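You operate a simulated robot arm through the tools that you are given. There is no shell and no other tool. Be economical: measure what you need, move in short steps, check, and stop when the job is done.

Carry out the task below with a simulated robot arm. There is one attempt and no reset: what you move stays moved.

JOB
Switch off the lit cream candle and pack both candles in the carton.
Fine: both upright; fold the two flaps shut.

Only the result counts: the job must be done as asked and must still hold three seconds after the hand-in. Knocking over, shifting, dropping, spilling or breaking anything else fails it. Flat cloth is picked up by pressing the open fingertips on it (5 to 10 N) and closing them slowly along it; thin cloth reads only 2 to 8 mm in the jaws.

ROBOT AND FRAMES
A 7-joint arm with a two-finger parallel gripper, fixed in place. Base frame: the origin is at the foot of the arm, x ahead of it, y to its left, z up. Lengths are in mm, angles in rad, forces in N, time in s.
Its first joint turns from -2.007 to 2.007 rad. Payload 3.91 kg.
The tool frame sits at the grasp point between the pads (the TCP): z along the fingers, y along the line on which they close. The tips reach 30 mm beyond it. Largest opening 110 mm; finger width 20, thickness 10; the body of the gripper, 48 by 112 mm, starts 55 mm behind the TCP.
Orientation is told as [roll, pitch, yaw] about the base's x, y, z axes, in that order, counted from this pose: with the fingers straight down and closing along the base's y, the tool's x points along the base's -x, its y along +y and its z along -z.

CONTROLS
- The arm moves only by the tool jog_arm. Its argument "commands" is text: rows parted by semicolons, each of 6 numbers parted by spaces: the shift along the tool's x, y, z in mm, then the turn, a rotation vector about the tool's x, y, z in rad. In form: dx dy dz wx wy wz; .... A call has 1 to 8 rows; each row is the pose to reach, as a shift and turn from the pose commanded when the call began, along the tool's axes at that moment. "gripper" is the opening, from 0 (shut) to 1 (fully open), set as the call begins (left out, the last holds). A row lasts 0.2 s, in which the tool goes at most 50 mm and 0.15 rad; a call with a longer step from one row to the next is refused whole, and so is a gripper value outside its range. Where a pose cannot be reached the arm comes as near as it can. A force on the tool above 70 N (or 10 N above the force at the start of the call, whichever is more), or a blocked arm, ends the call early, and 0.2 s more pass. The fingers move at their own pace (about 108 mm/s each) and stop on an object; they squeeze with about 36 N. The grip force told is the motor's: it shows also when the fingers shut on nothing. Time passes only in rows, and 0.2 s behind the last, so rows that repeat a pose let the fingers close. It gives the time, the measured TCP pose, the force on the tool (base axes), the opening and the grip force at its end, in the units of the frame above (readings bear some noise).
- Cameras (640 x 400 px; columns grow to the right, rows downward): "scene" is fixed at [398.8, 650.2, 1260.5]; the picture's right is [-1.00, 0.05, 0.00], its down [0.01, 0.12, -0.99] and it looks along [-0.05, -0.99, -0.12] (base axes); focal length 280 px, centre (320, 200). "wrist" rides on the gripper at [-36, 0, -57] in the tool frame; the picture's right is [0.00, -1.00, 0.00], its down [0.97, 0.00, -0.24] and it looks along [0.24, 0.00, 0.97] (tool axes); focal length 218 px, centre (320, 200). There is no depth. A picture from a camera that has moved, and an enlarged one, comes with that camera's place and axes in the base frame and with its lens.
- capture(camera): a new picture of that camera. The clock stands still meanwhile.
- slide_trunk(by): slides the trunk up (or, below 0, down) by that many mm; the arm rides with it, the base frame stays. It gives what a move gives, with no picture.
- inspect(camera, box): a new picture of the part [left, top, right, bottom] of that camera's present view, enlarged. The clock stands still meanwhile.
- finish_job(): hands the job in; it is judged then, once.

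Go step by step. Nothing tells you positions but the pictures and the camera data: compare them with the known pose of the tool, close in by small moves and look again before you grip or let go. The budget is 120 turns and 84 pictures, counting those below and the enlarged ones. Unless the task says otherwise, let go and move clear before handing in, and close with one line.

The tools are called after ">>>" by a JSON object that holds its "api" and its "payload". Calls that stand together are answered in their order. jog_arm: Moves the arm, as the interface text tells. Its arguments: {"type":"object","properties":{"commands":{"type":"string"},"gripper":{"type":"number"}},"required":["commands"]} The other tools are called the same way: slide_trunk (by) slides the trunk up or down; capture (camera) takes a picture; inspect (camera, box) takes an enlarged picture of a part of a camera's view; finish_job () hands the job in.

At the start:

```text
t: 0.0
tool_pos: [125.0, -387.4, 1520.2]
tcp_rot: [0.001, 0.0, -0.001]
wrist_force: [0.6, 0.0, -0.6]
gripper_width: 110.1
finger_force: 0.0
trunk travel left (down, up): [-875.0, 115.0]
```

scene: 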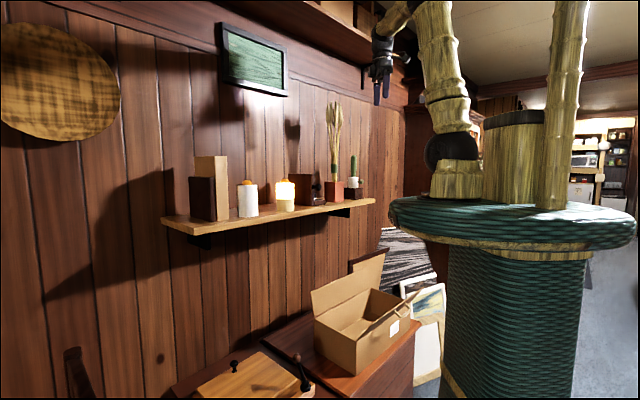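
wrist: 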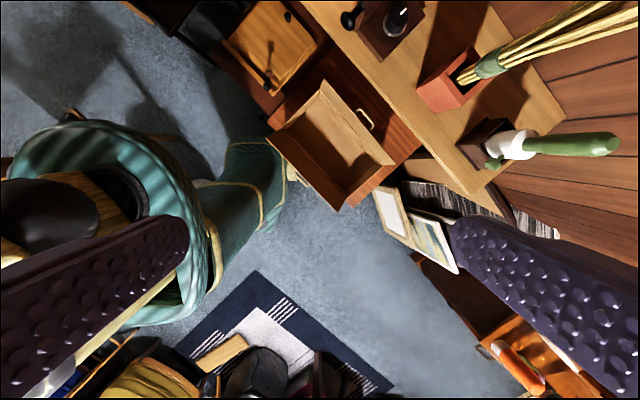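

I see a wall shelf with two candles (one lit cream one) and an open carton on a lower cabinet. I'll look closer at both.

>>> {"api": "inspect", "payload": {"camera": "scene", "box": [160, 140, 400, 250]}}

>>> {"api": "inspect", "payload": {"camera": "scene", "box": [240, 240, 460, 400]}}

>>> {"api": "inspect", "payload": {"camera": "wrist", "box": [200, 0, 520, 200]}}

```text
2.67 times, centred on (280, 195) of scene
camera zoom: at [398.8, 650.2, 1260.5], right [-1.0, 0.05, 0.0], down [0.01, 0.12, -0.99], along [-0.05, -0.99, -0.12], focal length 747 px, centre (427, 213)
```

zoom: 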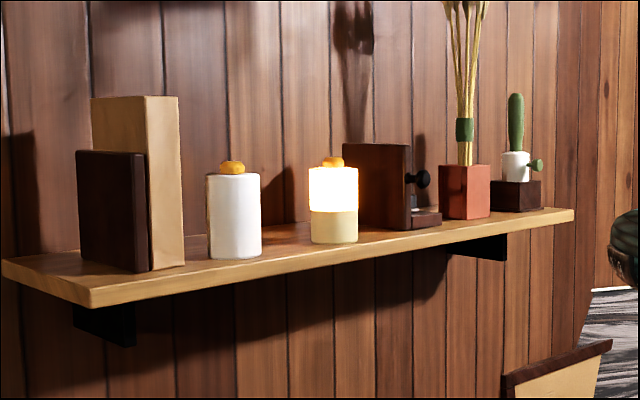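

```text
2.50 times, centred on (350, 320) of scene
camera zoom: at [398.8, 650.2, 1260.5], right [-1.0, 0.05, 0.0], down [0.01, 0.12, -0.99], along [-0.05, -0.99, -0.12], focal length 700 px, centre (245, -100)
```

zoom: 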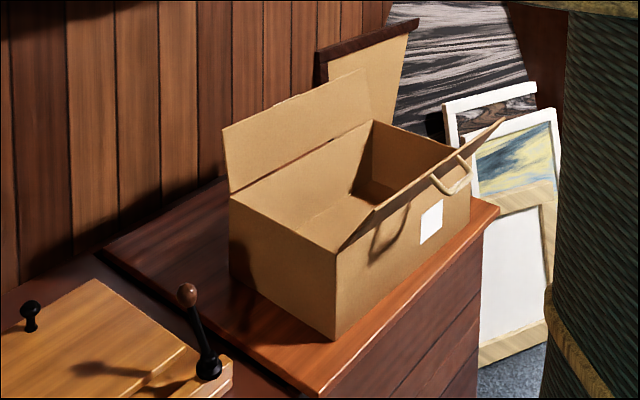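

```text
2.00 times, centred on (360, 100) of wrist
camera zoom: at [161.2, -388.2, 1576.3], right [0.0, -1.0, 0.0], down [-0.97, 0.0, 0.24], along [-0.24, 0.0, -0.97], focal length 436 px, centre (240, 400)
```

zoom: 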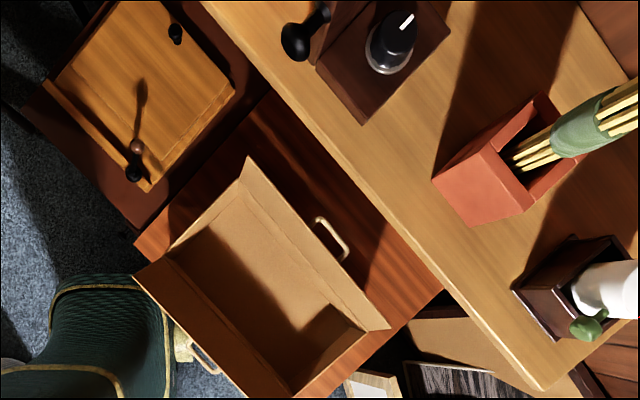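

The shelf top is at about z=1100, with the cream candle near (475,-365) and the white one near (590,-265). I'll move over the shelf for a top view.

>>> {"api": "jog_arm", "payload": {"commands": "-42 11 -2 0 0 0; -84 22 -2 0 0 0; -126 33 -2 0 0 0; -168 44 0 0 0 0; -210 55 10 0 0 0; -250 66 20 0 0 0; -290 78 30 0 0 0; -320 90 40 0 0 0"}}

>>> {"api": "capture", "payload": {"camera": "wrist"}}

>>> {"api": "capture", "payload": {"camera": "scene"}}

```text
t: 1.8
tool_pos: [445.6, -296.1, 1479.5]
tcp_rot: [-0.001, 0.003, 0.0]
wrist_force: [0.0, 0.6, -0.2]
gripper_width: 110.2
finger_force: 0.1
trunk travel left (down, up): [-875.0, 115.0]
```

```text
78 pictures are left
camera wrist: at [482.6, -297.4, 1535.5], right [0.0, -1.0, 0.0], down [-0.97, 0.0, 0.24], along [-0.24, 0.0, -0.97], focal length 218 px, centre (320, 200)
```

wrist: 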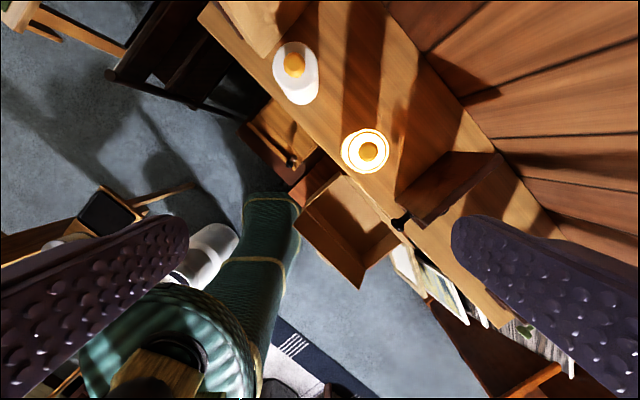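

```text
77 pictures are left
```

scene: 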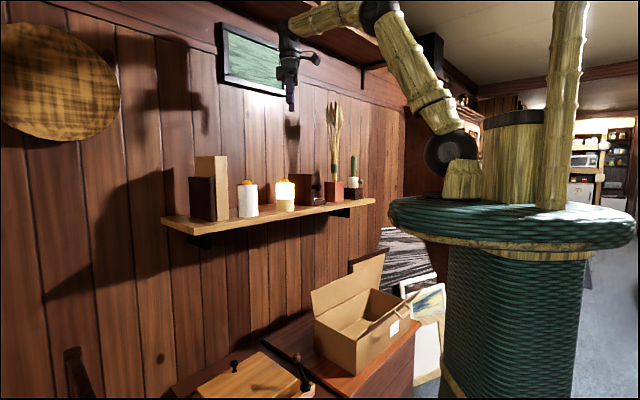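

The cream candle's flame is at about (474,-366) and the white one's at (586,-263). The shelf runs at 45°, and the carton is about 420x205x130 with its rim near z=660, centred near (148,-468). I'll zoom on the candles to find the switch.

>>> {"api": "inspect", "payload": {"camera": "wrist", "box": [240, 20, 440, 200]}}

>>> {"api": "inspect", "payload": {"camera": "scene", "box": [225, 170, 305, 225]}}

>>> {"api": "inspect", "payload": {"camera": "wrist", "box": [280, 160, 440, 300]}}

```text
2.22 times, centred on (340, 110) of wrist
camera zoom: at [482.6, -297.4, 1535.5], right [0.0, -1.0, 0.0], down [-0.97, 0.0, 0.24], along [-0.24, 0.0, -0.97], focal length 485 px, centre (276, 400)
```

zoom: 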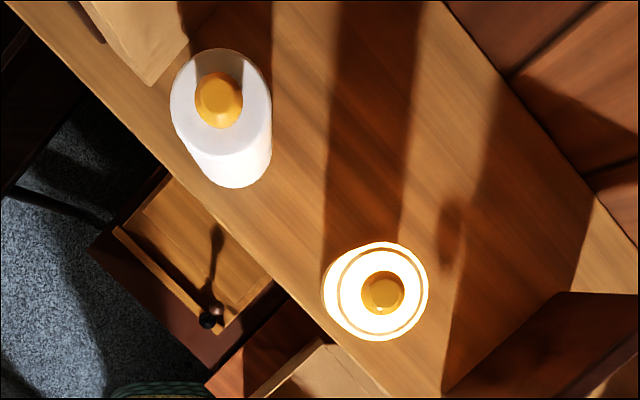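

```text
7.27 times, centred on (265, 198) of scene
camera zoom: at [398.8, 650.2, 1260.5], right [-1.0, 0.05, 0.0], down [0.01, 0.12, -0.99], along [-0.05, -0.99, -0.12], focal length 2038 px, centre (720, 218)
```

zoom: 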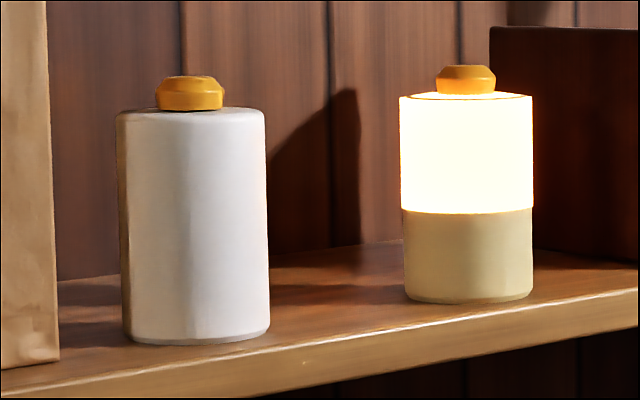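

```text
2.86 times, centred on (360, 230) of wrist
camera zoom: at [482.6, -297.4, 1535.5], right [0.0, -1.0, 0.0], down [-0.97, 0.0, 0.24], along [-0.24, 0.0, -0.97], focal length 624 px, centre (206, 114)
```

zoom: 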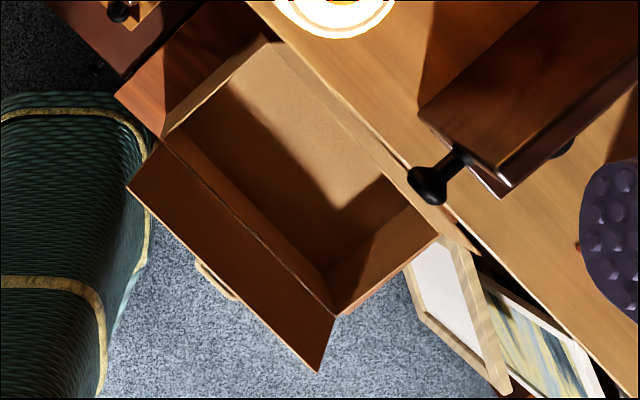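

The orange cap on top looks like the button. I'll turn the gripper 45°, close it, and come over the cream candle.

>>> {"api": "jog_arm", "payload": {"commands": "-5 -12 20 0 0 -0.13; -10 -24 45 0 0 -0.26; -15 -36 70 0 0 -0.39; -20 -48 95 0 0 -0.52; -25 -60 120 0 0 -0.65; -28 -70 145 0 0 -0.7854; -28 -70 165 0 0 -0.7854; -28 -70 165 0 0 -0.7854", "gripper": 0}}

>>> {"api": "capture", "payload": {"camera": "wrist"}}

>>> {"api": "inspect", "payload": {"camera": "scene", "box": [205, 110, 365, 220]}}

```text
t: 3.6
tool_pos: [471.6, -368.5, 1313.7]
tcp_rot: [-0.001, -0.001, 0.788]
wrist_force: [0.3, -0.4, -0.1]
gripper_width: 0.1
finger_force: 36.2
trunk travel left (down, up): [-875.0, 115.0]
```

```text
73 pictures are left
camera wrist: at [498.5, -343.3, 1370.4], right [0.71, -0.71, 0.0], down [-0.69, -0.69, 0.24], along [-0.17, -0.17, -0.97], focal length 218 px, centre (320, 200)
```

wrist: 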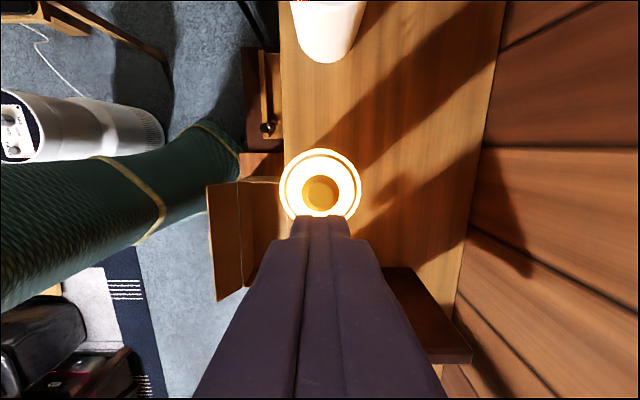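

```text
3.64 times, centred on (285, 165) of scene
camera zoom: at [398.8, 650.2, 1260.5], right [-1.0, 0.05, 0.0], down [0.01, 0.12, -0.99], along [-0.05, -0.99, -0.12], focal length 1019 px, centre (447, 327)
```

zoom: 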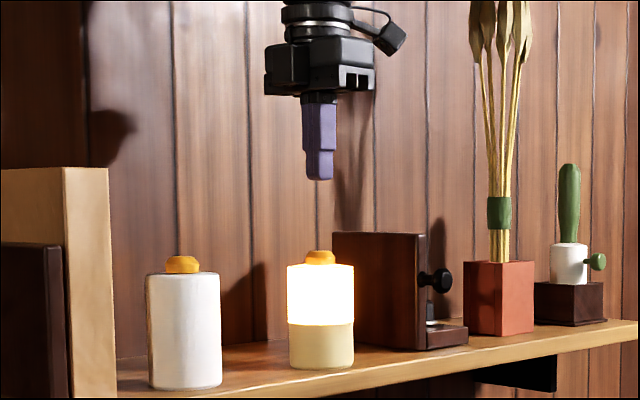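

The cap top is at about (475,-366,1215). I'm coming down to just above it.

>>> {"api": "jog_arm", "payload": {"commands": "-4 -1.4 30 0 0 0; -4 -1.4 60 0 0 0; -4 -1.4 62 0 0 0; -4 -1.4 64 0 0 0; -4 -1.4 66 0 0 0; -4 -1.4 67 0 0 0"}}

>>> {"api": "inspect", "payload": {"camera": "scene", "box": [245, 160, 325, 215]}}

```text
t: 5.0
tool_pos: [476.2, -366.7, 1246.3]
tcp_rot: [-0.001, 0.0, 0.787]
wrist_force: [0.1, -0.3, -0.6]
gripper_width: 0.0
finger_force: 35.8
trunk travel left (down, up): [-875.0, 115.0]
```

```text
7.27 times, centred on (285, 188) of scene
camera zoom: at [398.8, 650.2, 1260.5], right [-1.0, 0.05, 0.0], down [0.01, 0.12, -0.99], along [-0.05, -0.99, -0.12], focal length 2038 px, centre (574, 291)
```

zoom: 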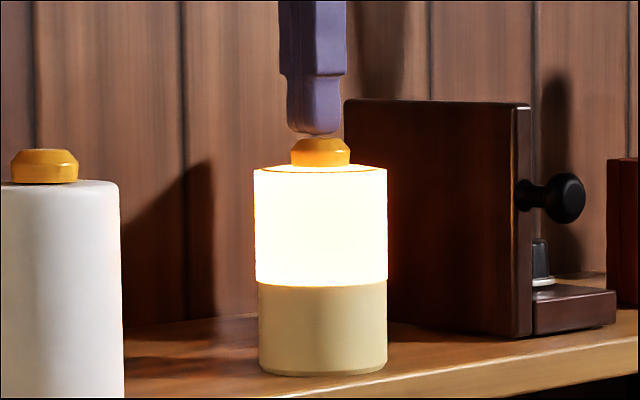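

A gap of about 2–3 mm remains, so I'll press gently.

>>> {"api": "jog_arm", "payload": {"commands": "0 0 2 0 0 0; 0 0 3 0 0 0; 0 0 4 0 0 0; 0 0 5 0 0 0; 0 0 5 0 0 0"}}

>>> {"api": "inspect", "payload": {"camera": "scene", "box": [245, 160, 325, 215]}}

```text
t: 6.2
tool_pos: [475.9, -365.8, 1243.5]
tcp_rot: [0.0, 0.001, 0.785]
wrist_force: [0.3, -0.7, 1.4]
gripper_width: 0.2
finger_force: 36.6
trunk travel left (down, up): [-875.0, 115.0]
```

```text
7.27 times, centred on (285, 188) of scene
camera zoom: at [398.8, 650.2, 1260.5], right [-1.0, 0.05, 0.0], down [0.01, 0.12, -0.99], along [-0.05, -0.99, -0.12], focal length 2038 px, centre (574, 291)
```

zoom: 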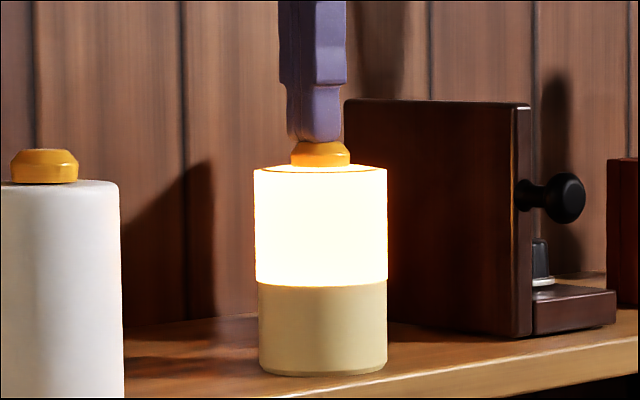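

There is light contact and the candle is still lit, so I'll press further.

>>> {"api": "jog_arm", "payload": {"commands": "0 0 2 0 0 0; 0 0 4 0 0 0; 0 0 6 0 0 0; 0 0 6 0 0 0"}}

>>> {"api": "inspect", "payload": {"camera": "scene", "box": [245, 160, 325, 215]}}

```text
t: 7.2
tool_pos: [475.7, -364.6, 1237.9]
tcp_rot: [-0.004, -0.001, 0.784]
wrist_force: [1.2, -2.3, 14.2]
gripper_width: 0.0
finger_force: 36.4
trunk travel left (down, up): [-875.0, 115.0]
```

```text
7.27 times, centred on (285, 188) of scene
camera zoom: at [398.8, 650.2, 1260.5], right [-1.0, 0.05, 0.0], down [0.01, 0.12, -0.99], along [-0.05, -0.99, -0.12], focal length 2038 px, centre (574, 291)
```

zoom: 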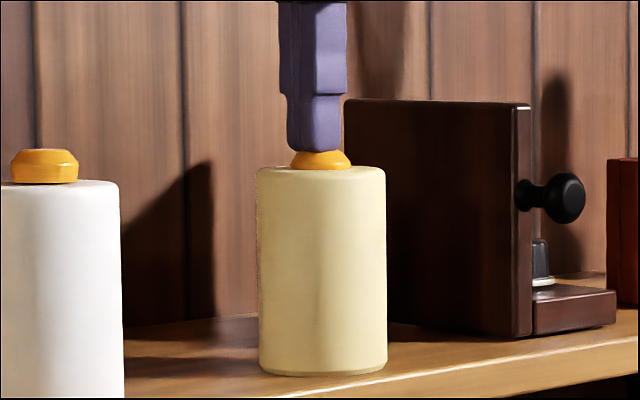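

It's off. I'll rise clear, open the gripper and confirm it stays off.

>>> {"api": "jog_arm", "payload": {"commands": "0 0 -15 0 0 0; 0 0 -55 0 0 0; 0 0 -62 0 0 0; 0 0 -62 0 0 0"}}

>>> {"api": "jog_arm", "payload": {"commands": "0 0 0 0 0 0; 0 0 0 0 0 0; 0 0 0 0 0 0", "gripper": 1}}

>>> {"api": "capture", "payload": {"camera": "wrist"}}

>>> {"api": "inspect", "payload": {"camera": "scene", "box": [205, 130, 335, 220]}}

```text
t: 8.2
tool_pos: [475.2, -365.4, 1299.0]
tcp_rot: [0.001, -0.001, 0.786]
wrist_force: [-0.3, -0.1, 1.1]
gripper_width: 0.0
finger_force: 36.0
trunk travel left (down, up): [-875.0, 115.0]
```

```text
t: 9.0
tool_pos: [474.5, -365.0, 1298.0]
tcp_rot: [0.001, 0.0, 0.784]
wrist_force: [0.9, 0.0, -1.1]
gripper_width: 110.1
finger_force: 0.1
trunk travel left (down, up): [-875.0, 115.0]
```

```text
68 pictures are left
camera wrist: at [501.8, -340.7, 1354.9], right [0.71, -0.71, 0.0], down [-0.69, -0.69, 0.24], along [-0.17, -0.17, -0.97], focal length 218 px, centre (320, 200)
```

wrist: 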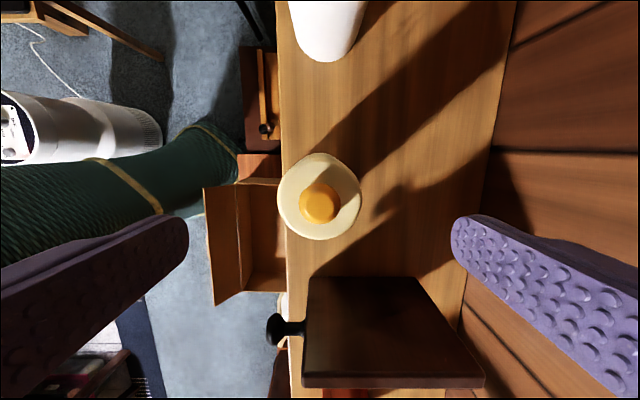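

```text
4.44 times, centred on (270, 175) of scene
camera zoom: at [398.8, 650.2, 1260.5], right [-1.0, 0.05, 0.0], down [0.01, 0.12, -0.99], along [-0.05, -0.99, -0.12], focal length 1245 px, centre (542, 311)
```

zoom: 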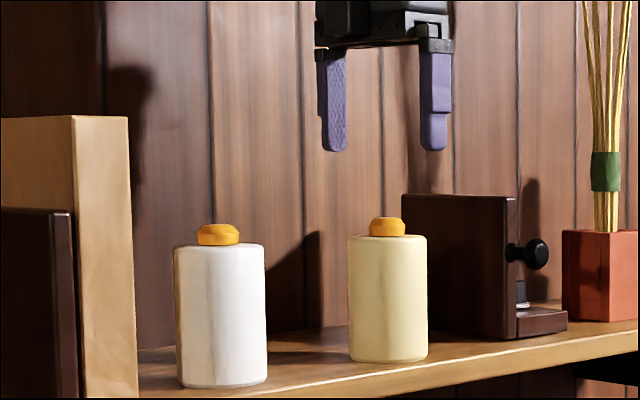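

The candle stays off. I'll descend straight over it and grip.

>>> {"api": "jog_arm", "payload": {"commands": "0 1 30 0 0 0; 0 1 60 0 0 0; 0 1 90 0 0 0; 0 1 115 0 0 0; 0 1 117 0 0 0"}}

>>> {"api": "capture", "payload": {"camera": "wrist"}}

```text
t: 10.2
tool_pos: [475.0, -363.6, 1182.0]
tcp_rot: [-0.002, -0.001, 0.785]
wrist_force: [0.7, -0.1, -0.4]
gripper_width: 110.1
finger_force: 0.1
trunk travel left (down, up): [-875.0, 115.0]
```

```text
66 pictures are left
camera wrist: at [501.4, -340.0, 1238.3], right [0.71, -0.71, 0.0], down [-0.69, -0.69, 0.24], along [-0.17, -0.17, -0.97], focal length 218 px, centre (320, 200)
```

wrist: 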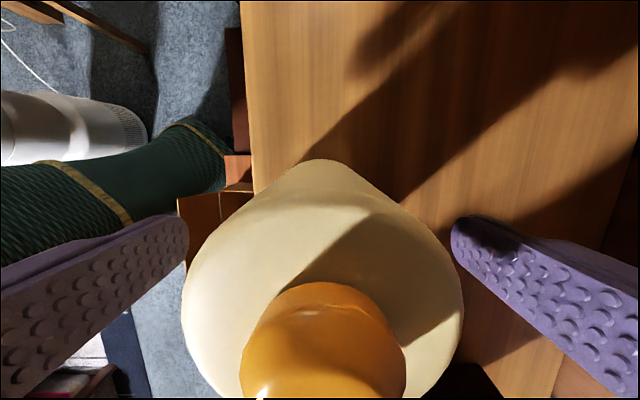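

It is centred between the fingers. I'm closing.

>>> {"api": "jog_arm", "payload": {"commands": "0 -0.5 0 0 0 0; 0 -0.5 0 0 0 0; 0 -0.5 0 0 0 0; 0 -0.5 0 0 0 0", "gripper": 0}}

>>> {"api": "jog_arm", "payload": {"commands": "0 0 -10 0 0 0; 0 0 -30 0 0 0; 0 0 -60 0 0 0; 0 0 -100 0 0 0; 0 0 -120 0 0 0; 0 0 -120 0 0 0"}}

>>> {"api": "capture", "payload": {"camera": "scene"}}

```text
t: 11.2
tool_pos: [475.2, -364.5, 1181.7]
tcp_rot: [0.003, 0.002, 0.785]
wrist_force: [0.3, 1.2, -0.3]
gripper_width: 63.1
finger_force: 36.3
trunk travel left (down, up): [-875.0, 115.0]
```

```text
t: 12.6
tool_pos: [475.2, -365.9, 1301.7]
tcp_rot: [0.001, 0.001, 0.786]
wrist_force: [-0.7, 0.8, -1.6]
gripper_width: 63.1
finger_force: 36.1
trunk travel left (down, up): [-875.0, 115.0]
```

```text
65 pictures are left
```

scene: 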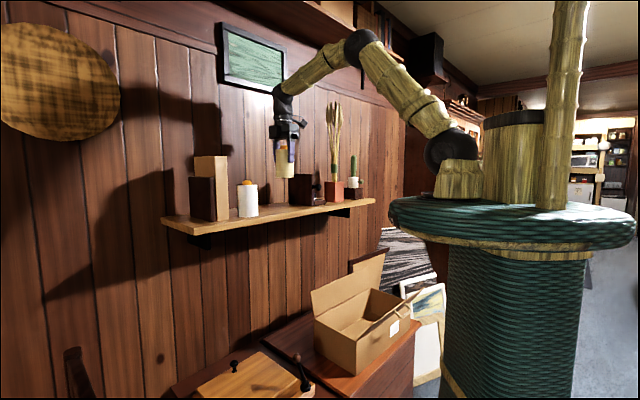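

The candle is held at a 63 mm opening. I'm moving it out from the shelf first, then along to above the carton's far half.

>>> {"api": "jog_arm", "payload": {"commands": "0 40 0 0 0 0; 0 80 0 0 0 0; 0 120 0 0 0 0; 0 158 0 0 0 0; 40 158 0 0 0 0; 80 158 0 0 0 0; 125 158 0 0 0 0; 170 158 0 0 0 0"}}

>>> {"api": "jog_arm", "payload": {"commands": "45 0 0 0 0 0; 90 0 0 0 0 0; 135 0 0 0 0 0; 180 0 0 0 0 0; 215 0 0 0 0 0; 215 0 0 0 0 0"}}

>>> {"api": "capture", "payload": {"camera": "scene"}}

>>> {"api": "capture", "payload": {"camera": "wrist"}}

```text
t: 14.4
tool_pos: [242.5, -374.8, 1300.2]
tcp_rot: [0.0, 0.0, 0.787]
wrist_force: [-0.4, -0.6, -2.5]
gripper_width: 63.1
finger_force: 36.3
trunk travel left (down, up): [-875.0, 115.0]
```

```text
t: 15.8
tool_pos: [91.9, -525.8, 1302.0]
tcp_rot: [0.0, 0.001, 0.786]
wrist_force: [-0.1, 0.0, -2.2]
gripper_width: 63.2
finger_force: 36.0
trunk travel left (down, up): [-875.0, 115.0]
```

```text
64 pictures are left
```

scene: 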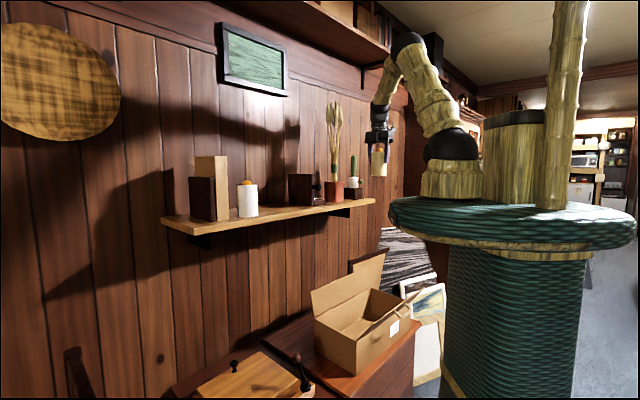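

```text
63 pictures are left
camera wrist: at [118.5, -500.5, 1358.1], right [0.71, -0.71, 0.0], down [-0.69, -0.69, 0.24], along [-0.17, -0.17, -0.97], focal length 218 px, centre (320, 200)
```

wrist: 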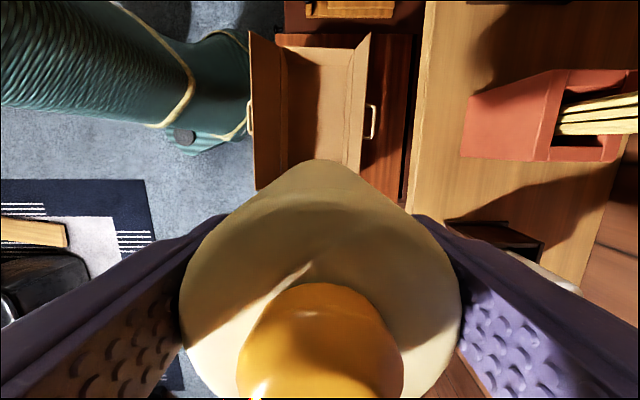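

The carton spans roughly 390 mm along the shelf direction, with the TCP near its far half. I'll trim the position and lower the trunk in steps.

>>> {"api": "jog_arm", "payload": {"commands": "-22 5 0 0 0 0; -22 5 0 0 0 0"}}

>>> {"api": "slide_trunk", "payload": {"by": -150}}

>>> {"api": "capture", "payload": {"camera": "scene"}}

```text
t: 16.4
tool_pos: [102.8, -507.0, 1301.5]
tcp_rot: [0.0, 0.0, 0.786]
wrist_force: [-0.7, -0.5, -2.1]
gripper_width: 63.1
finger_force: 35.9
trunk travel left (down, up): [-875.0, 115.0]
```

```text
t: 18.1
tool_pos: [103.5, -507.0, 1152.2]
tcp_rot: [-0.001, -0.002, 0.786]
wrist_force: [-0.6, -0.9, -2.2]
gripper_width: 63.2
finger_force: 35.9
trunk travel left (down, up): [-725.0, 265.0]
```

```text
62 pictures are left
```

scene: 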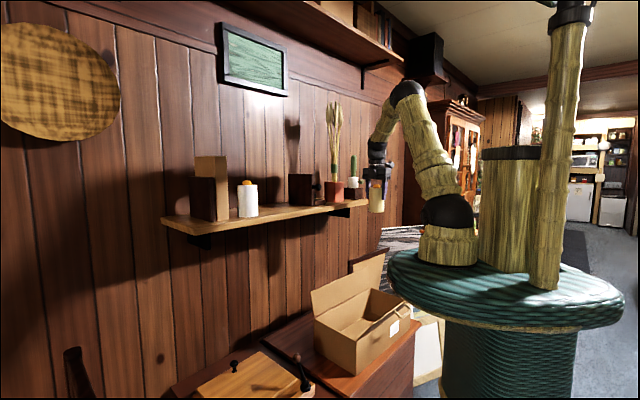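

The disc rides with the trunk, so I'll keep it above the flap edge (about z=750). I'll lower the trunk 130 more and then use the arm.

>>> {"api": "slide_trunk", "payload": {"by": -130}}

>>> {"api": "jog_arm", "payload": {"commands": "0 0 45 0 0 0; 0 0 90 0 0 0; 0 0 135 0 0 0; 0 0 180 0 0 0; 0 0 200 0 0 0; 0 0 200 0 0 0"}}

>>> {"api": "capture", "payload": {"camera": "scene"}}

>>> {"api": "capture", "payload": {"camera": "wrist"}}

```text
t: 19.7
tool_pos: [103.5, -506.4, 1021.1]
tcp_rot: [0.0, -0.002, 0.787]
wrist_force: [-0.3, 0.4, -2.5]
gripper_width: 63.1
finger_force: 36.1
trunk travel left (down, up): [-595.0, 395.0]
```

```text
t: 21.1
tool_pos: [104.9, -505.5, 821.4]
tcp_rot: [-0.001, 0.0, 0.786]
wrist_force: [1.5, 0.0, -2.4]
gripper_width: 63.0
finger_force: 36.6
trunk travel left (down, up): [-595.0, 395.0]
```

```text
61 pictures are left
```

scene: 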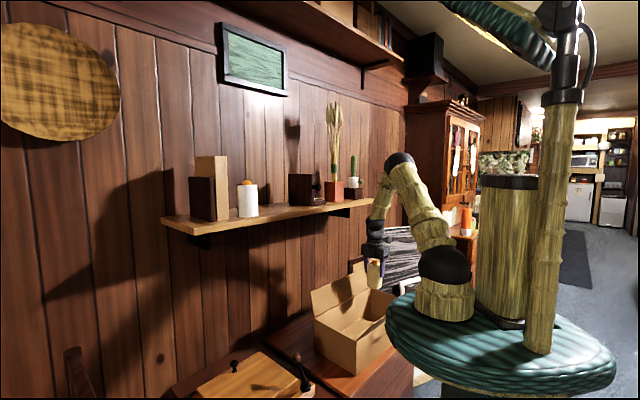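

```text
60 pictures are left
camera wrist: at [130.0, -481.6, 877.5], right [0.71, -0.71, 0.0], down [-0.69, -0.69, 0.24], along [-0.17, -0.17, -0.97], focal length 218 px, centre (320, 200)
```

wrist: 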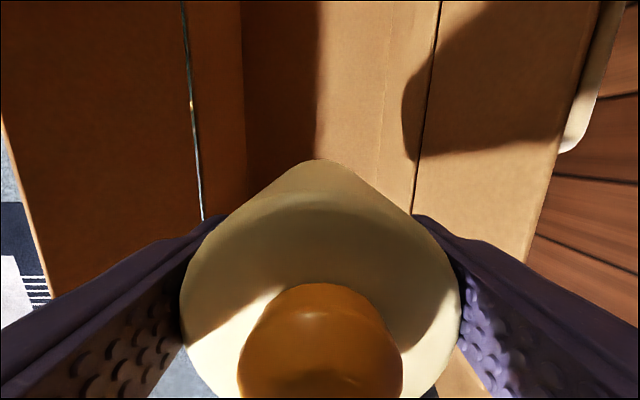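

The candle is well centred over the opening. I'll trim a few mm sideways and go down to just above the carton floor.

>>> {"api": "jog_arm", "payload": {"commands": "0 6 35 0 0 0; 0 6 70 0 0 0; 0 6 105 0 0 0; 0 6 140 0 0 0; 0 6 165 0 0 0; 0 6 170 0 0 0; 0 6 170 0 0 0"}}

>>> {"api": "inspect", "payload": {"camera": "scene", "box": [290, 200, 490, 400]}}

>>> {"api": "capture", "payload": {"camera": "wrist"}}

```text
t: 22.7
tool_pos: [98.3, -502.7, 651.0]
tcp_rot: [0.0, 0.001, 0.787]
wrist_force: [0.2, -0.8, -2.4]
gripper_width: 63.0
finger_force: 36.0
trunk travel left (down, up): [-595.0, 395.0]
```

```text
2.00 times, centred on (390, 300) of scene
camera zoom: at [398.8, 650.2, 1260.5], right [-1.0, 0.05, 0.0], down [0.01, 0.12, -0.99], along [-0.05, -0.99, -0.12], focal length 560 px, centre (180, 0)
```

zoom: 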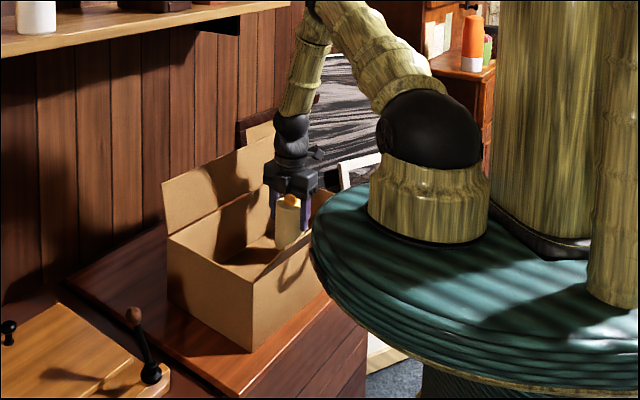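

```text
58 pictures are left
camera wrist: at [125.4, -477.7, 708.1], right [0.71, -0.71, 0.0], down [-0.69, -0.69, 0.24], along [-0.17, -0.17, -0.97], focal length 218 px, centre (320, 200)
```

wrist: 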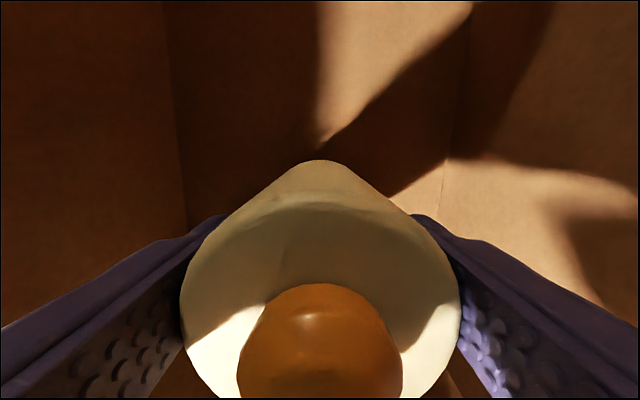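

The candle is inside the carton and centred. I'm lowering gently to the floor.

>>> {"api": "jog_arm", "payload": {"commands": "0 0 15 0 0 0; 0 0 25 0 0 0; 0 0 29 0 0 0; 0 0 31 0 0 0; 0 0 33 0 0 0; 0 0 34 0 0 0"}}

```text
t: 24.1
tool_pos: [100.0, -503.5, 623.0]
tcp_rot: [-0.007, 0.005, 0.784]
wrist_force: [-2.4, 3.7, 51.5]
gripper_width: 63.2
finger_force: 36.0
trunk travel left (down, up): [-595.0, 395.0]
```

Contact at TCP z≈623. I'll relax the pressure and then open a little.

>>> {"api": "jog_arm", "payload": {"commands": "0 0 -4 0 0 0; 0 0 -5.5 0 0 0; 0 0 -5.5 0 0 0"}}

>>> {"api": "inspect", "payload": {"camera": "scene", "box": [330, 240, 430, 340]}}

```text
t: 24.9
tool_pos: [98.9, -501.5, 621.1]
tcp_rot: [0.0, 0.001, 0.786]
wrist_force: [0.7, -5.1, 9.4]
gripper_width: 63.0
finger_force: 35.6
trunk travel left (down, up): [-595.0, 395.0]
```

```text
4.00 times, centred on (380, 290) of scene
camera zoom: at [398.8, 650.2, 1260.5], right [-1.0, 0.05, 0.0], down [0.01, 0.12, -0.99], along [-0.05, -0.99, -0.12], focal length 1121 px, centre (80, -160)
```

zoom: 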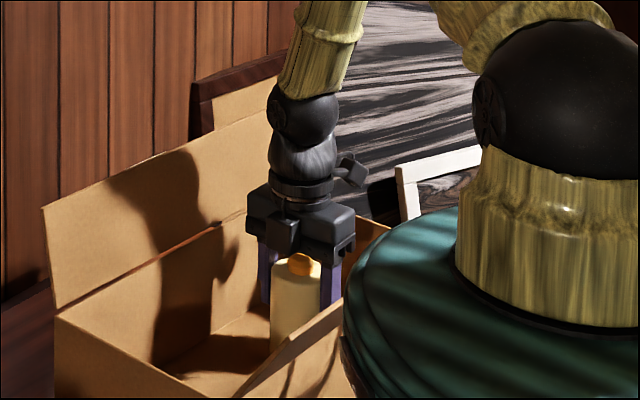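

It stands on the floor, upright. I'm opening partly and rising straight up.

>>> {"api": "jog_arm", "payload": {"commands": "0 0 0 0 0 0; 0 0 0 0 0 0; 0 0 0 0 0 0", "gripper": 0.85}}

>>> {"api": "jog_arm", "payload": {"commands": "0 0 -15 0 0 0; 0 0 -45 0 0 0; 0 0 -90 0 0 0; 0 0 -135 0 0 0; 0 0 -180 0 0 0; 0 0 -225 0 0 0; 0 0 -270 0 0 0; 0 0 -270 0 0 0"}}

>>> {"api": "capture", "payload": {"camera": "wrist"}}

```text
t: 25.7
tool_pos: [99.3, -501.2, 624.1]
tcp_rot: [0.0, -0.001, 0.785]
wrist_force: [0.8, 0.3, -0.1]
gripper_width: 93.5
finger_force: 0.1
trunk travel left (down, up): [-595.0, 395.0]
```

```text
t: 27.5
tool_pos: [100.5, -500.3, 893.8]
tcp_rot: [-0.001, 0.001, 0.785]
wrist_force: [-0.3, 0.3, -0.5]
gripper_width: 93.5
finger_force: 0.0
trunk travel left (down, up): [-595.0, 395.0]
```

```text
56 pictures are left
camera wrist: at [126.2, -476.1, 950.5], right [0.71, -0.71, 0.0], down [-0.69, -0.69, 0.24], along [-0.17, -0.17, -0.97], focal length 218 px, centre (320, 200)
```

wrist: 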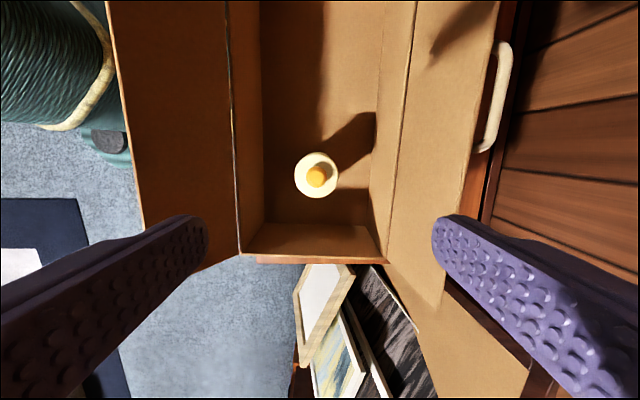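

The cream candle stands upright in the carton. I'm raising the trunk and arm back up to fetch the white candle.

>>> {"api": "slide_trunk", "payload": {"by": 280}}

>>> {"api": "jog_arm", "payload": {"commands": "0 0 -45 0 0 0; 0 0 -90 0 0 0; 0 0 -135 0 0 0; 0 0 -165 0 0 0; -45 0 -165 0 0 0; -90 0 -165 0 0 0; -135 0 -165 0 0 0; -180 0 -165 0 0 0", "gripper": 1}}

>>> {"api": "jog_arm", "payload": {"commands": "-45 0 0 0 0 0; -90 0 0 0 0 0; -135 0 0 0 0 0; -180 0 0 0 0 0; -225 0 0 0 0 0; -270 0 0 0 0 0; -300 0 0 0 0 0; -300 0 0 0 0 0"}}

>>> {"api": "capture", "payload": {"camera": "wrist"}}

```text
t: 30.4
tool_pos: [99.7, -502.0, 1173.9]
tcp_rot: [0.001, 0.0, 0.783]
wrist_force: [0.3, -0.4, -0.3]
gripper_width: 93.5
finger_force: 0.0
trunk travel left (down, up): [-875.0, 115.0]
```

```text
t: 32.2
tool_pos: [228.4, -374.6, 1338.4]
tcp_rot: [0.0, 0.004, 0.785]
wrist_force: [0.2, 0.4, 0.3]
gripper_width: 110.2
finger_force: 0.0
trunk travel left (down, up): [-875.0, 115.0]
```

```text
t: 34.0
tool_pos: [437.6, -162.9, 1338.7]
tcp_rot: [0.0, 0.0, 0.785]
wrist_force: [-0.7, 0.2, -0.1]
gripper_width: 109.8
finger_force: 0.1
trunk travel left (down, up): [-875.0, 115.0]
```

```text
55 pictures are left
camera wrist: at [465.3, -137.5, 1395.6], right [0.71, -0.71, 0.0], down [-0.69, -0.69, 0.24], along [-0.17, -0.17, -0.97], focal length 218 px, centre (320, 200)
```

wrist: 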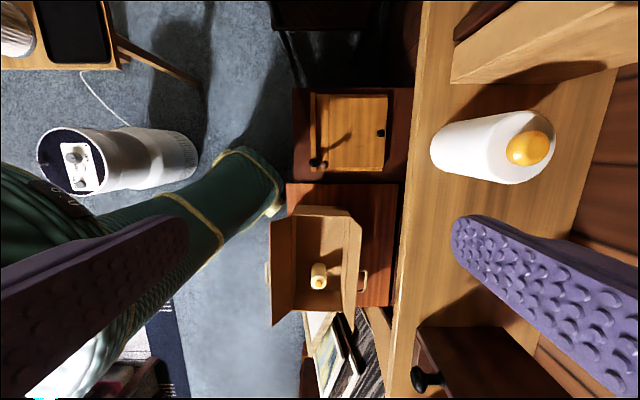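

The white candle is at u≈230, v≈600 with about 80 mm to the books, which leaves enough room. I'm moving over it.

>>> {"api": "jog_arm", "payload": {"commands": "-8 -40 0 0 0 0; -16 -80 0 0 0 0; -24 -120 0 0 0 0; -30 -160 10 0 0 0; -35 -175 30 0 0 0; -35 -175 30 0 0 0"}}

>>> {"api": "capture", "payload": {"camera": "wrist"}}

>>> {"api": "inspect", "payload": {"camera": "scene", "box": [165, 110, 325, 240]}}

```text
t: 35.4
tool_pos: [587.0, -259.8, 1309.0]
tcp_rot: [0.001, 0.001, 0.785]
wrist_force: [0.1, -0.6, -0.5]
gripper_width: 110.1
finger_force: 0.0
trunk travel left (down, up): [-875.0, 115.0]
```

```text
54 pictures are left
camera wrist: at [613.0, -234.9, 1365.3], right [0.71, -0.71, 0.0], down [-0.69, -0.69, 0.24], along [-0.17, -0.17, -0.97], focal length 218 px, centre (320, 200)
```

wrist: 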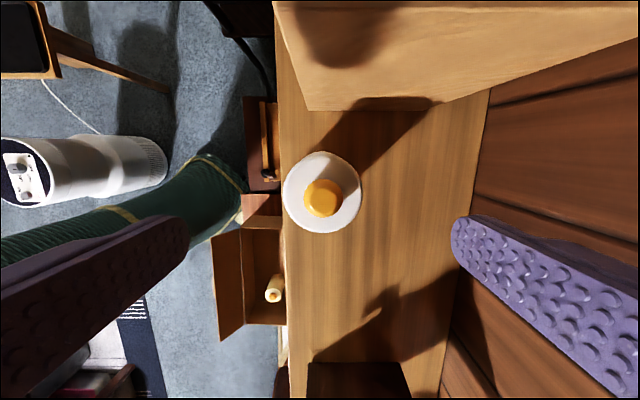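

```text
3.08 times, centred on (245, 175) of scene
camera zoom: at [398.8, 650.2, 1260.5], right [-1.0, 0.05, 0.0], down [0.01, 0.12, -0.99], along [-0.05, -0.99, -0.12], focal length 862 px, centre (551, 277)
```

zoom: 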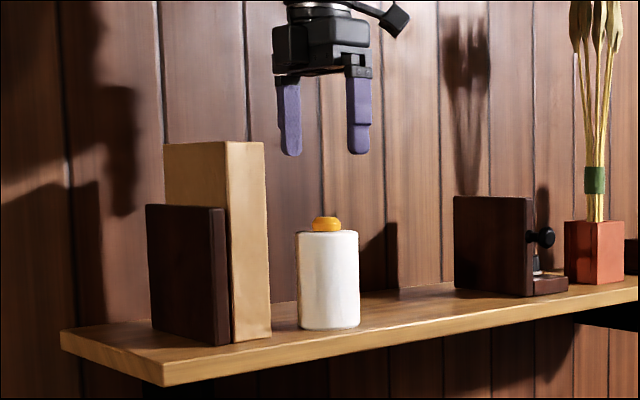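

Aligned to within 2 mm and clear of the books. I'm descending and gripping.

>>> {"api": "jog_arm", "payload": {"commands": "0 -2 30 0 0 0; 0 -2 60 0 0 0; 0 -2 90 0 0 0; 0 -2 115 0 0 0; 0 -2 127 0 0 0; 0 -2 127 0 0 0"}}

>>> {"api": "capture", "payload": {"camera": "wrist"}}

```text
t: 36.8
tool_pos: [589.8, -261.6, 1181.2]
tcp_rot: [0.0, 0.0, 0.783]
wrist_force: [0.6, 0.5, -0.8]
gripper_width: 109.9
finger_force: 0.1
trunk travel left (down, up): [-875.0, 115.0]
```

```text
52 pictures are left
camera wrist: at [615.0, -237.3, 1237.7], right [0.71, -0.71, 0.0], down [-0.69, -0.69, 0.24], along [-0.17, -0.17, -0.97], focal length 218 px, centre (320, 200)
```

wrist: 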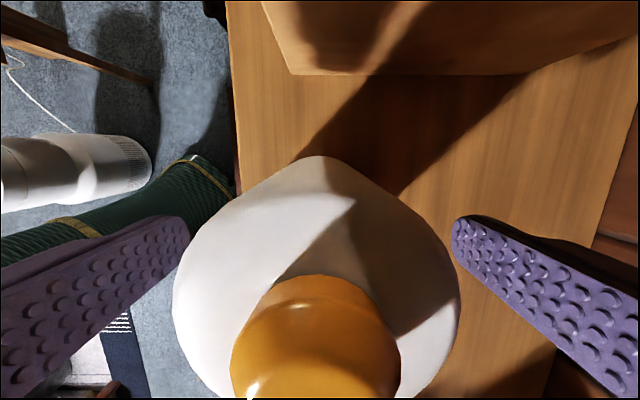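

Centred. I'm closing, lifting and moving out from the shelf.

>>> {"api": "jog_arm", "payload": {"commands": "0 1 0 0 0 0; 0 1 0 0 0 0; 0 1 0 0 0 0; 0 1 0 0 0 0", "gripper": 0}}

>>> {"api": "jog_arm", "payload": {"commands": "0 0 -10 0 0 0; 0 0 -30 0 0 0; 0 0 -70 0 0 0; 0 0 -110 0 0 0; 0 0 -125 0 0 0; 0 40 -125 0 0 0; 0 80 -125 0 0 0; 0 120 -125 0 0 0"}}

>>> {"api": "capture", "payload": {"camera": "scene"}}

```text
t: 37.8
tool_pos: [589.5, -262.0, 1180.5]
tcp_rot: [0.0, 0.001, 0.787]
wrist_force: [0.3, 0.9, -0.9]
gripper_width: 63.1
finger_force: 36.5
trunk travel left (down, up): [-875.0, 115.0]
```

```text
t: 39.6
tool_pos: [501.6, -172.9, 1307.5]
tcp_rot: [0.0, -0.001, 0.786]
wrist_force: [-1.2, 0.1, -2.2]
gripper_width: 63.2
finger_force: 35.8
trunk travel left (down, up): [-875.0, 115.0]
```

```text
51 pictures are left
```

scene: 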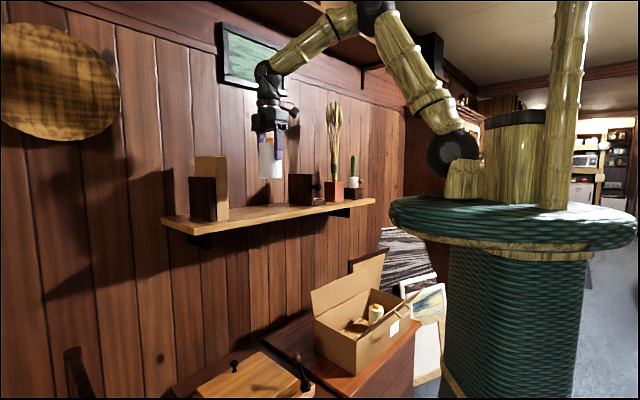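

The white candle is held. The cream candle's attitude in the carton looks odd, so I'm checking.

>>> {"api": "inspect", "payload": {"camera": "scene", "box": [300, 240, 440, 380]}}

>>> {"api": "inspect", "payload": {"camera": "wrist", "box": [200, 150, 400, 350]}}

```text
2.86 times, centred on (370, 310) of scene
camera zoom: at [398.8, 650.2, 1260.5], right [-1.0, 0.05, 0.0], down [0.01, 0.12, -0.99], along [-0.05, -0.99, -0.12], focal length 801 px, centre (177, -114)
```

zoom: 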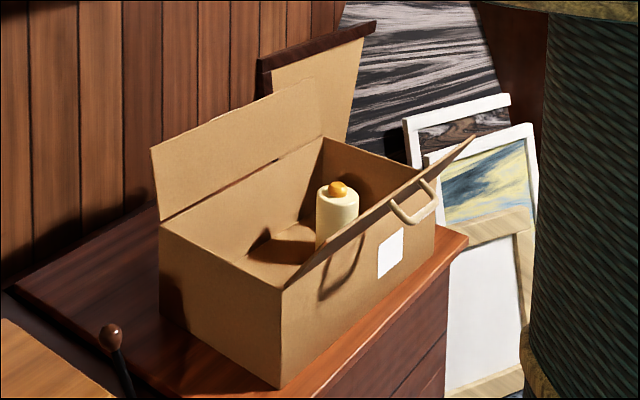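

```text
2.00 times, centred on (300, 250) of wrist
camera zoom: at [527.8, -148.7, 1364.0], right [0.71, -0.71, 0.0], down [-0.69, -0.69, 0.24], along [-0.17, -0.17, -0.97], focal length 436 px, centre (360, 100)
```

zoom: 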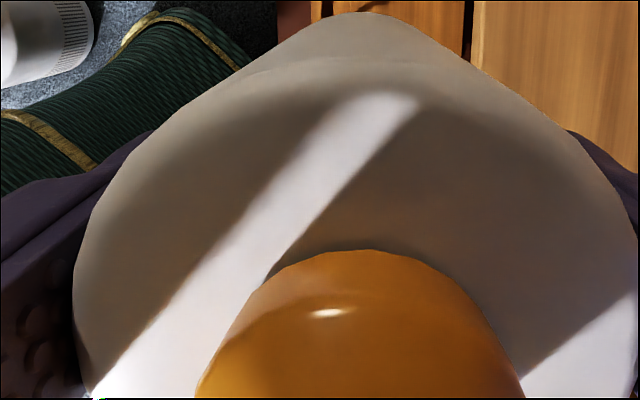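

The cream candle is upright. I'm carrying the white one above the near half of the carton.

>>> {"api": "jog_arm", "payload": {"commands": "30 30 0 0 0 0; 70 50 0 0 0 0; 115 56 0 0 0 0; 160 56 0 0 0 0; 205 56 0 0 0 0; 250 56 0 0 0 0; 295 56 0 0 0 0; 325 56 0 0 0 0"}}

>>> {"api": "jog_arm", "payload": {"commands": "22 0 0 0 0 0; 22 0 0 0 0 0"}}

>>> {"api": "slide_trunk", "payload": {"by": -280}}

>>> {"api": "capture", "payload": {"camera": "wrist"}}

>>> {"api": "capture", "payload": {"camera": "scene"}}

```text
t: 41.4
tool_pos: [232.6, -366.4, 1305.4]
tcp_rot: [0.001, -0.001, 0.787]
wrist_force: [-0.3, 0.2, -4.0]
gripper_width: 63.0
finger_force: 35.6
trunk travel left (down, up): [-875.0, 115.0]
```

```text
t: 42.0
tool_pos: [218.6, -380.7, 1305.1]
tcp_rot: [-0.001, 0.002, 0.785]
wrist_force: [0.9, -0.5, -2.8]
gripper_width: 63.1
finger_force: 35.8
trunk travel left (down, up): [-875.0, 115.0]
```

```text
t: 44.8
tool_pos: [218.3, -382.3, 1026.0]
tcp_rot: [0.001, 0.0, 0.785]
wrist_force: [1.1, 0.3, -3.0]
gripper_width: 62.9
finger_force: 36.3
trunk travel left (down, up): [-595.0, 395.0]
```

```text
48 pictures are left
camera wrist: at [244.5, -357.0, 1082.6], right [0.71, -0.71, 0.0], down [-0.69, -0.69, 0.24], along [-0.17, -0.17, -0.97], focal length 218 px, centre (320, 200)
```

wrist: 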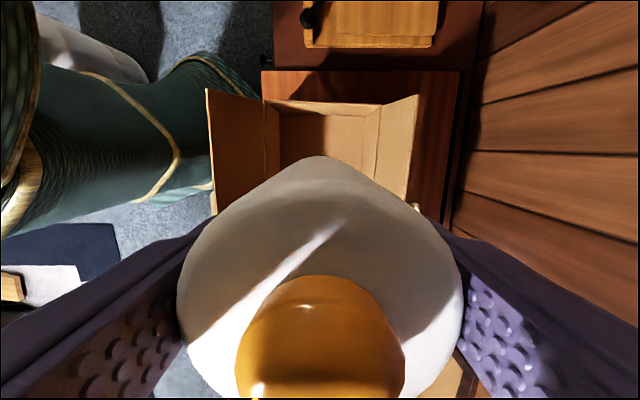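

```text
47 pictures are left
```

scene: 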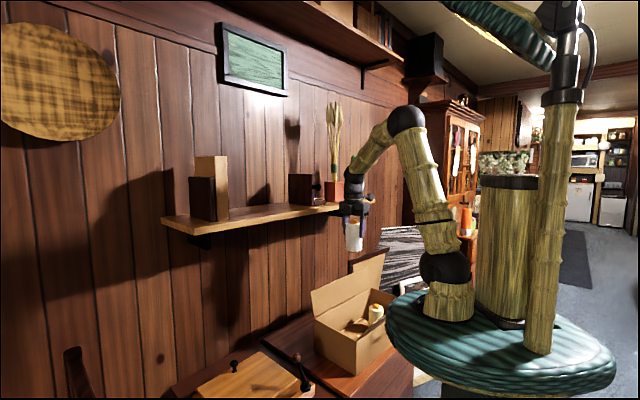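

Well placed above the near half. I'm going down in two stages.

>>> {"api": "jog_arm", "payload": {"commands": "0 3 50 0 0 0; 0 3 100 0 0 0; 0 3 150 0 0 0; 0 3 200 0 0 0; 0 3 240 0 0 0; 0 3 280 0 0 0; 0 3 300 0 0 0; 0 3 300 0 0 0"}}

>>> {"api": "capture", "payload": {"camera": "wrist"}}

>>> {"api": "inspect", "payload": {"camera": "scene", "box": [290, 200, 490, 400]}}

```text
t: 46.6
tool_pos: [215.3, -380.6, 724.8]
tcp_rot: [-0.001, 0.001, 0.785]
wrist_force: [0.3, 0.5, -2.0]
gripper_width: 63.1
finger_force: 36.1
trunk travel left (down, up): [-595.0, 395.0]
```

```text
46 pictures are left
camera wrist: at [241.5, -355.5, 782.3], right [0.71, -0.71, 0.0], down [-0.69, -0.69, 0.24], along [-0.17, -0.17, -0.97], focal length 218 px, centre (320, 200)
```

wrist: 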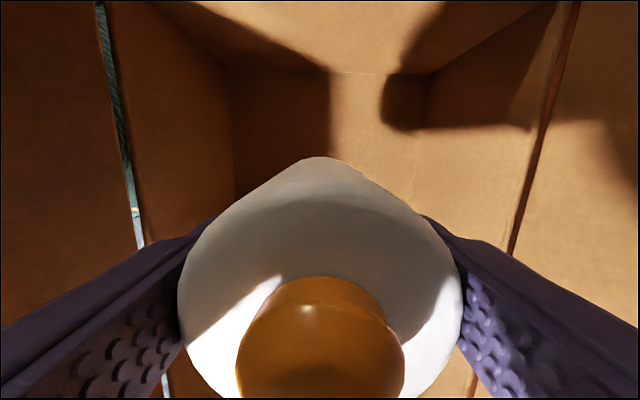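

```text
2.00 times, centred on (390, 300) of scene
camera zoom: at [398.8, 650.2, 1260.5], right [-1.0, 0.05, 0.0], down [0.01, 0.12, -0.99], along [-0.05, -0.99, -0.12], focal length 560 px, centre (180, 0)
```

zoom: 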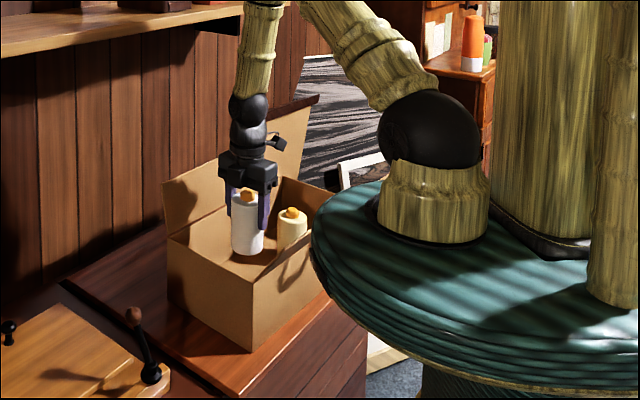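

Clear on all sides. I'm lowering to the floor, the last part slowly.

>>> {"api": "jog_arm", "payload": {"commands": "0 0 40 0 0 0; 0 0 80 0 0 0; 0 0 95 0 0 0; 0 0 99 0 0 0; 0 0 101 0 0 0; 0 0 103 0 0 0; 0 0 104 0 0 0"}}

```text
t: 48.2
tool_pos: [215.7, -380.2, 623.3]
tcp_rot: [-0.003, 0.002, 0.785]
wrist_force: [-2.3, 0.9, 16.6]
gripper_width: 63.3
finger_force: 36.2
trunk travel left (down, up): [-595.0, 395.0]
```

The base touches the floor at 17 N. I'm releasing and rising straight up.

>>> {"api": "jog_arm", "payload": {"commands": "0 0 -1.5 0 0 0; 0 0 -1.5 0 0 0"}}

>>> {"api": "jog_arm", "payload": {"commands": "0 0 0 0 0 0; 0 0 0 0 0 0; 0 0 0 0 0 0", "gripper": 0.85}}

>>> {"api": "jog_arm", "payload": {"commands": "0 0 -15 0 0 0; 0 0 -45 0 0 0; 0 0 -90 0 0 0; 0 0 -135 0 0 0; 0 0 -180 0 0 0; 0 0 -225 0 0 0; 0 0 -270 0 0 0; 0 0 -300 0 0 0"}}

>>> {"api": "capture", "payload": {"camera": "wrist"}}

>>> {"api": "inspect", "payload": {"camera": "scene", "box": [290, 240, 450, 400]}}

```text
t: 48.8
tool_pos: [215.1, -380.3, 623.1]
tcp_rot: [0.0, -0.001, 0.784]
wrist_force: [-1.9, -2.0, 6.6]
gripper_width: 62.7
finger_force: 36.0
trunk travel left (down, up): [-595.0, 395.0]
```

```text
t: 49.6
tool_pos: [214.2, -379.1, 623.5]
tcp_rot: [-0.001, 0.001, 0.786]
wrist_force: [0.1, 0.4, 0.0]
gripper_width: 93.8
finger_force: 0.1
trunk travel left (down, up): [-595.0, 395.0]
```

```text
t: 51.4
tool_pos: [217.1, -379.4, 924.2]
tcp_rot: [0.001, 0.001, 0.788]
wrist_force: [0.4, 0.1, 0.6]
gripper_width: 93.3
finger_force: 0.1
trunk travel left (down, up): [-595.0, 395.0]
```

```text
44 pictures are left
camera wrist: at [243.2, -355.1, 980.6], right [0.71, -0.71, 0.0], down [-0.69, -0.69, 0.24], along [-0.17, -0.17, -0.97], focal length 218 px, centre (320, 200)
```

wrist: 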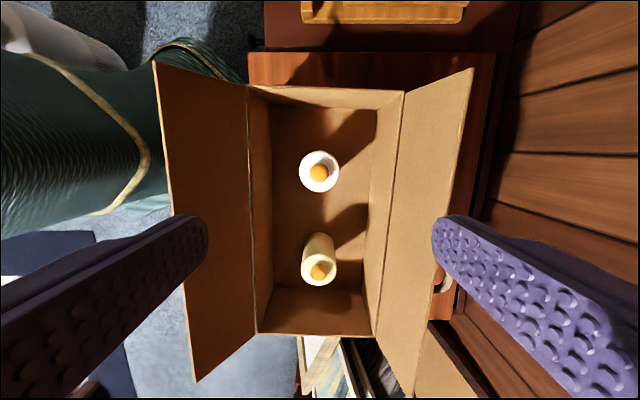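

```text
2.50 times, centred on (370, 320) of scene
camera zoom: at [398.8, 650.2, 1260.5], right [-1.0, 0.05, 0.0], down [0.01, 0.12, -0.99], along [-0.05, -0.99, -0.12], focal length 700 px, centre (195, -100)
```

zoom: 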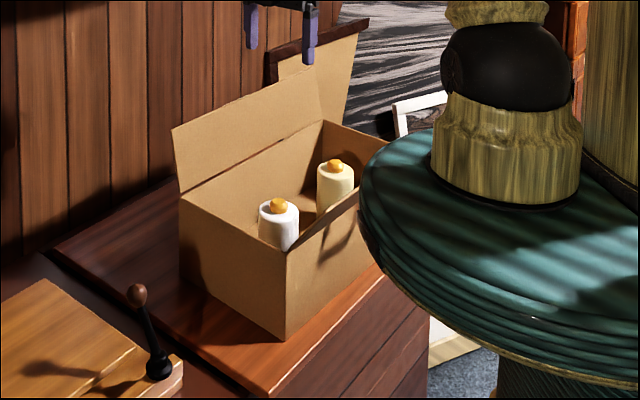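

Both candles stand upright. Next are the flaps, wall-side first: I'll hook it with the outer finger of an open gripper tilted toward the wall, near the box's near end and away from the handle.

>>> {"api": "jog_arm", "payload": {"commands": "-10 -20 5 0.12 0 0; -20 -42 15 0.24 0 0; -30 -64 30 0.36 0 0; -45 -86 50 0.436 0 0; -54 -106 70 0.436 0 0; -54 -106 74 0.436 0 0", "gripper": 1}}

>>> {"api": "capture", "payload": {"camera": "wrist"}}

>>> {"api": "inspect", "payload": {"camera": "scene", "box": [270, 200, 470, 400]}}

```text
t: 52.8
tool_pos: [329.3, -416.7, 849.5]
tcp_rot: [-0.437, 0.001, 0.787]
wrist_force: [0.3, 0.8, -0.4]
gripper_width: 109.9
finger_force: 0.1
trunk travel left (down, up): [-595.0, 395.0]
```

```text
42 pictures are left
camera wrist: at [338.5, -374.6, 900.8], right [0.64, -0.64, 0.42], down [-0.76, -0.62, 0.22], along [0.12, -0.46, -0.88], focal length 218 px, centre (320, 200)
```

wrist: 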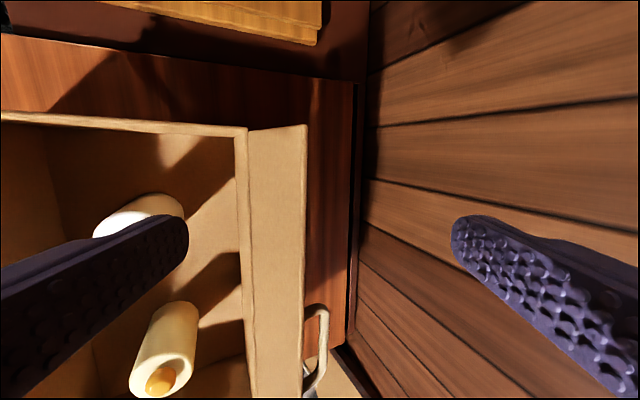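

```text
2.00 times, centred on (370, 300) of scene
camera zoom: at [398.8, 650.2, 1260.5], right [-1.0, 0.05, 0.0], down [0.01, 0.12, -0.99], along [-0.05, -0.99, -0.12], focal length 560 px, centre (220, 0)
```

zoom: 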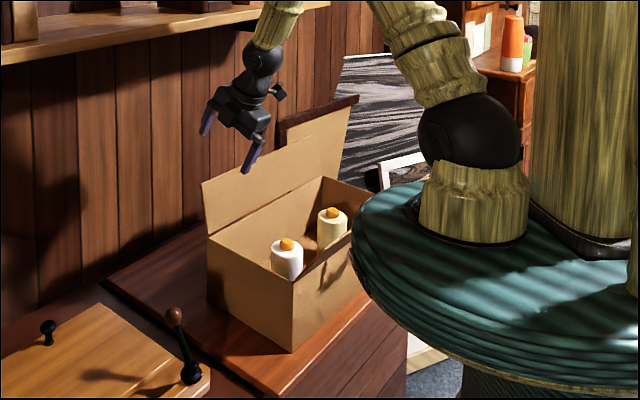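

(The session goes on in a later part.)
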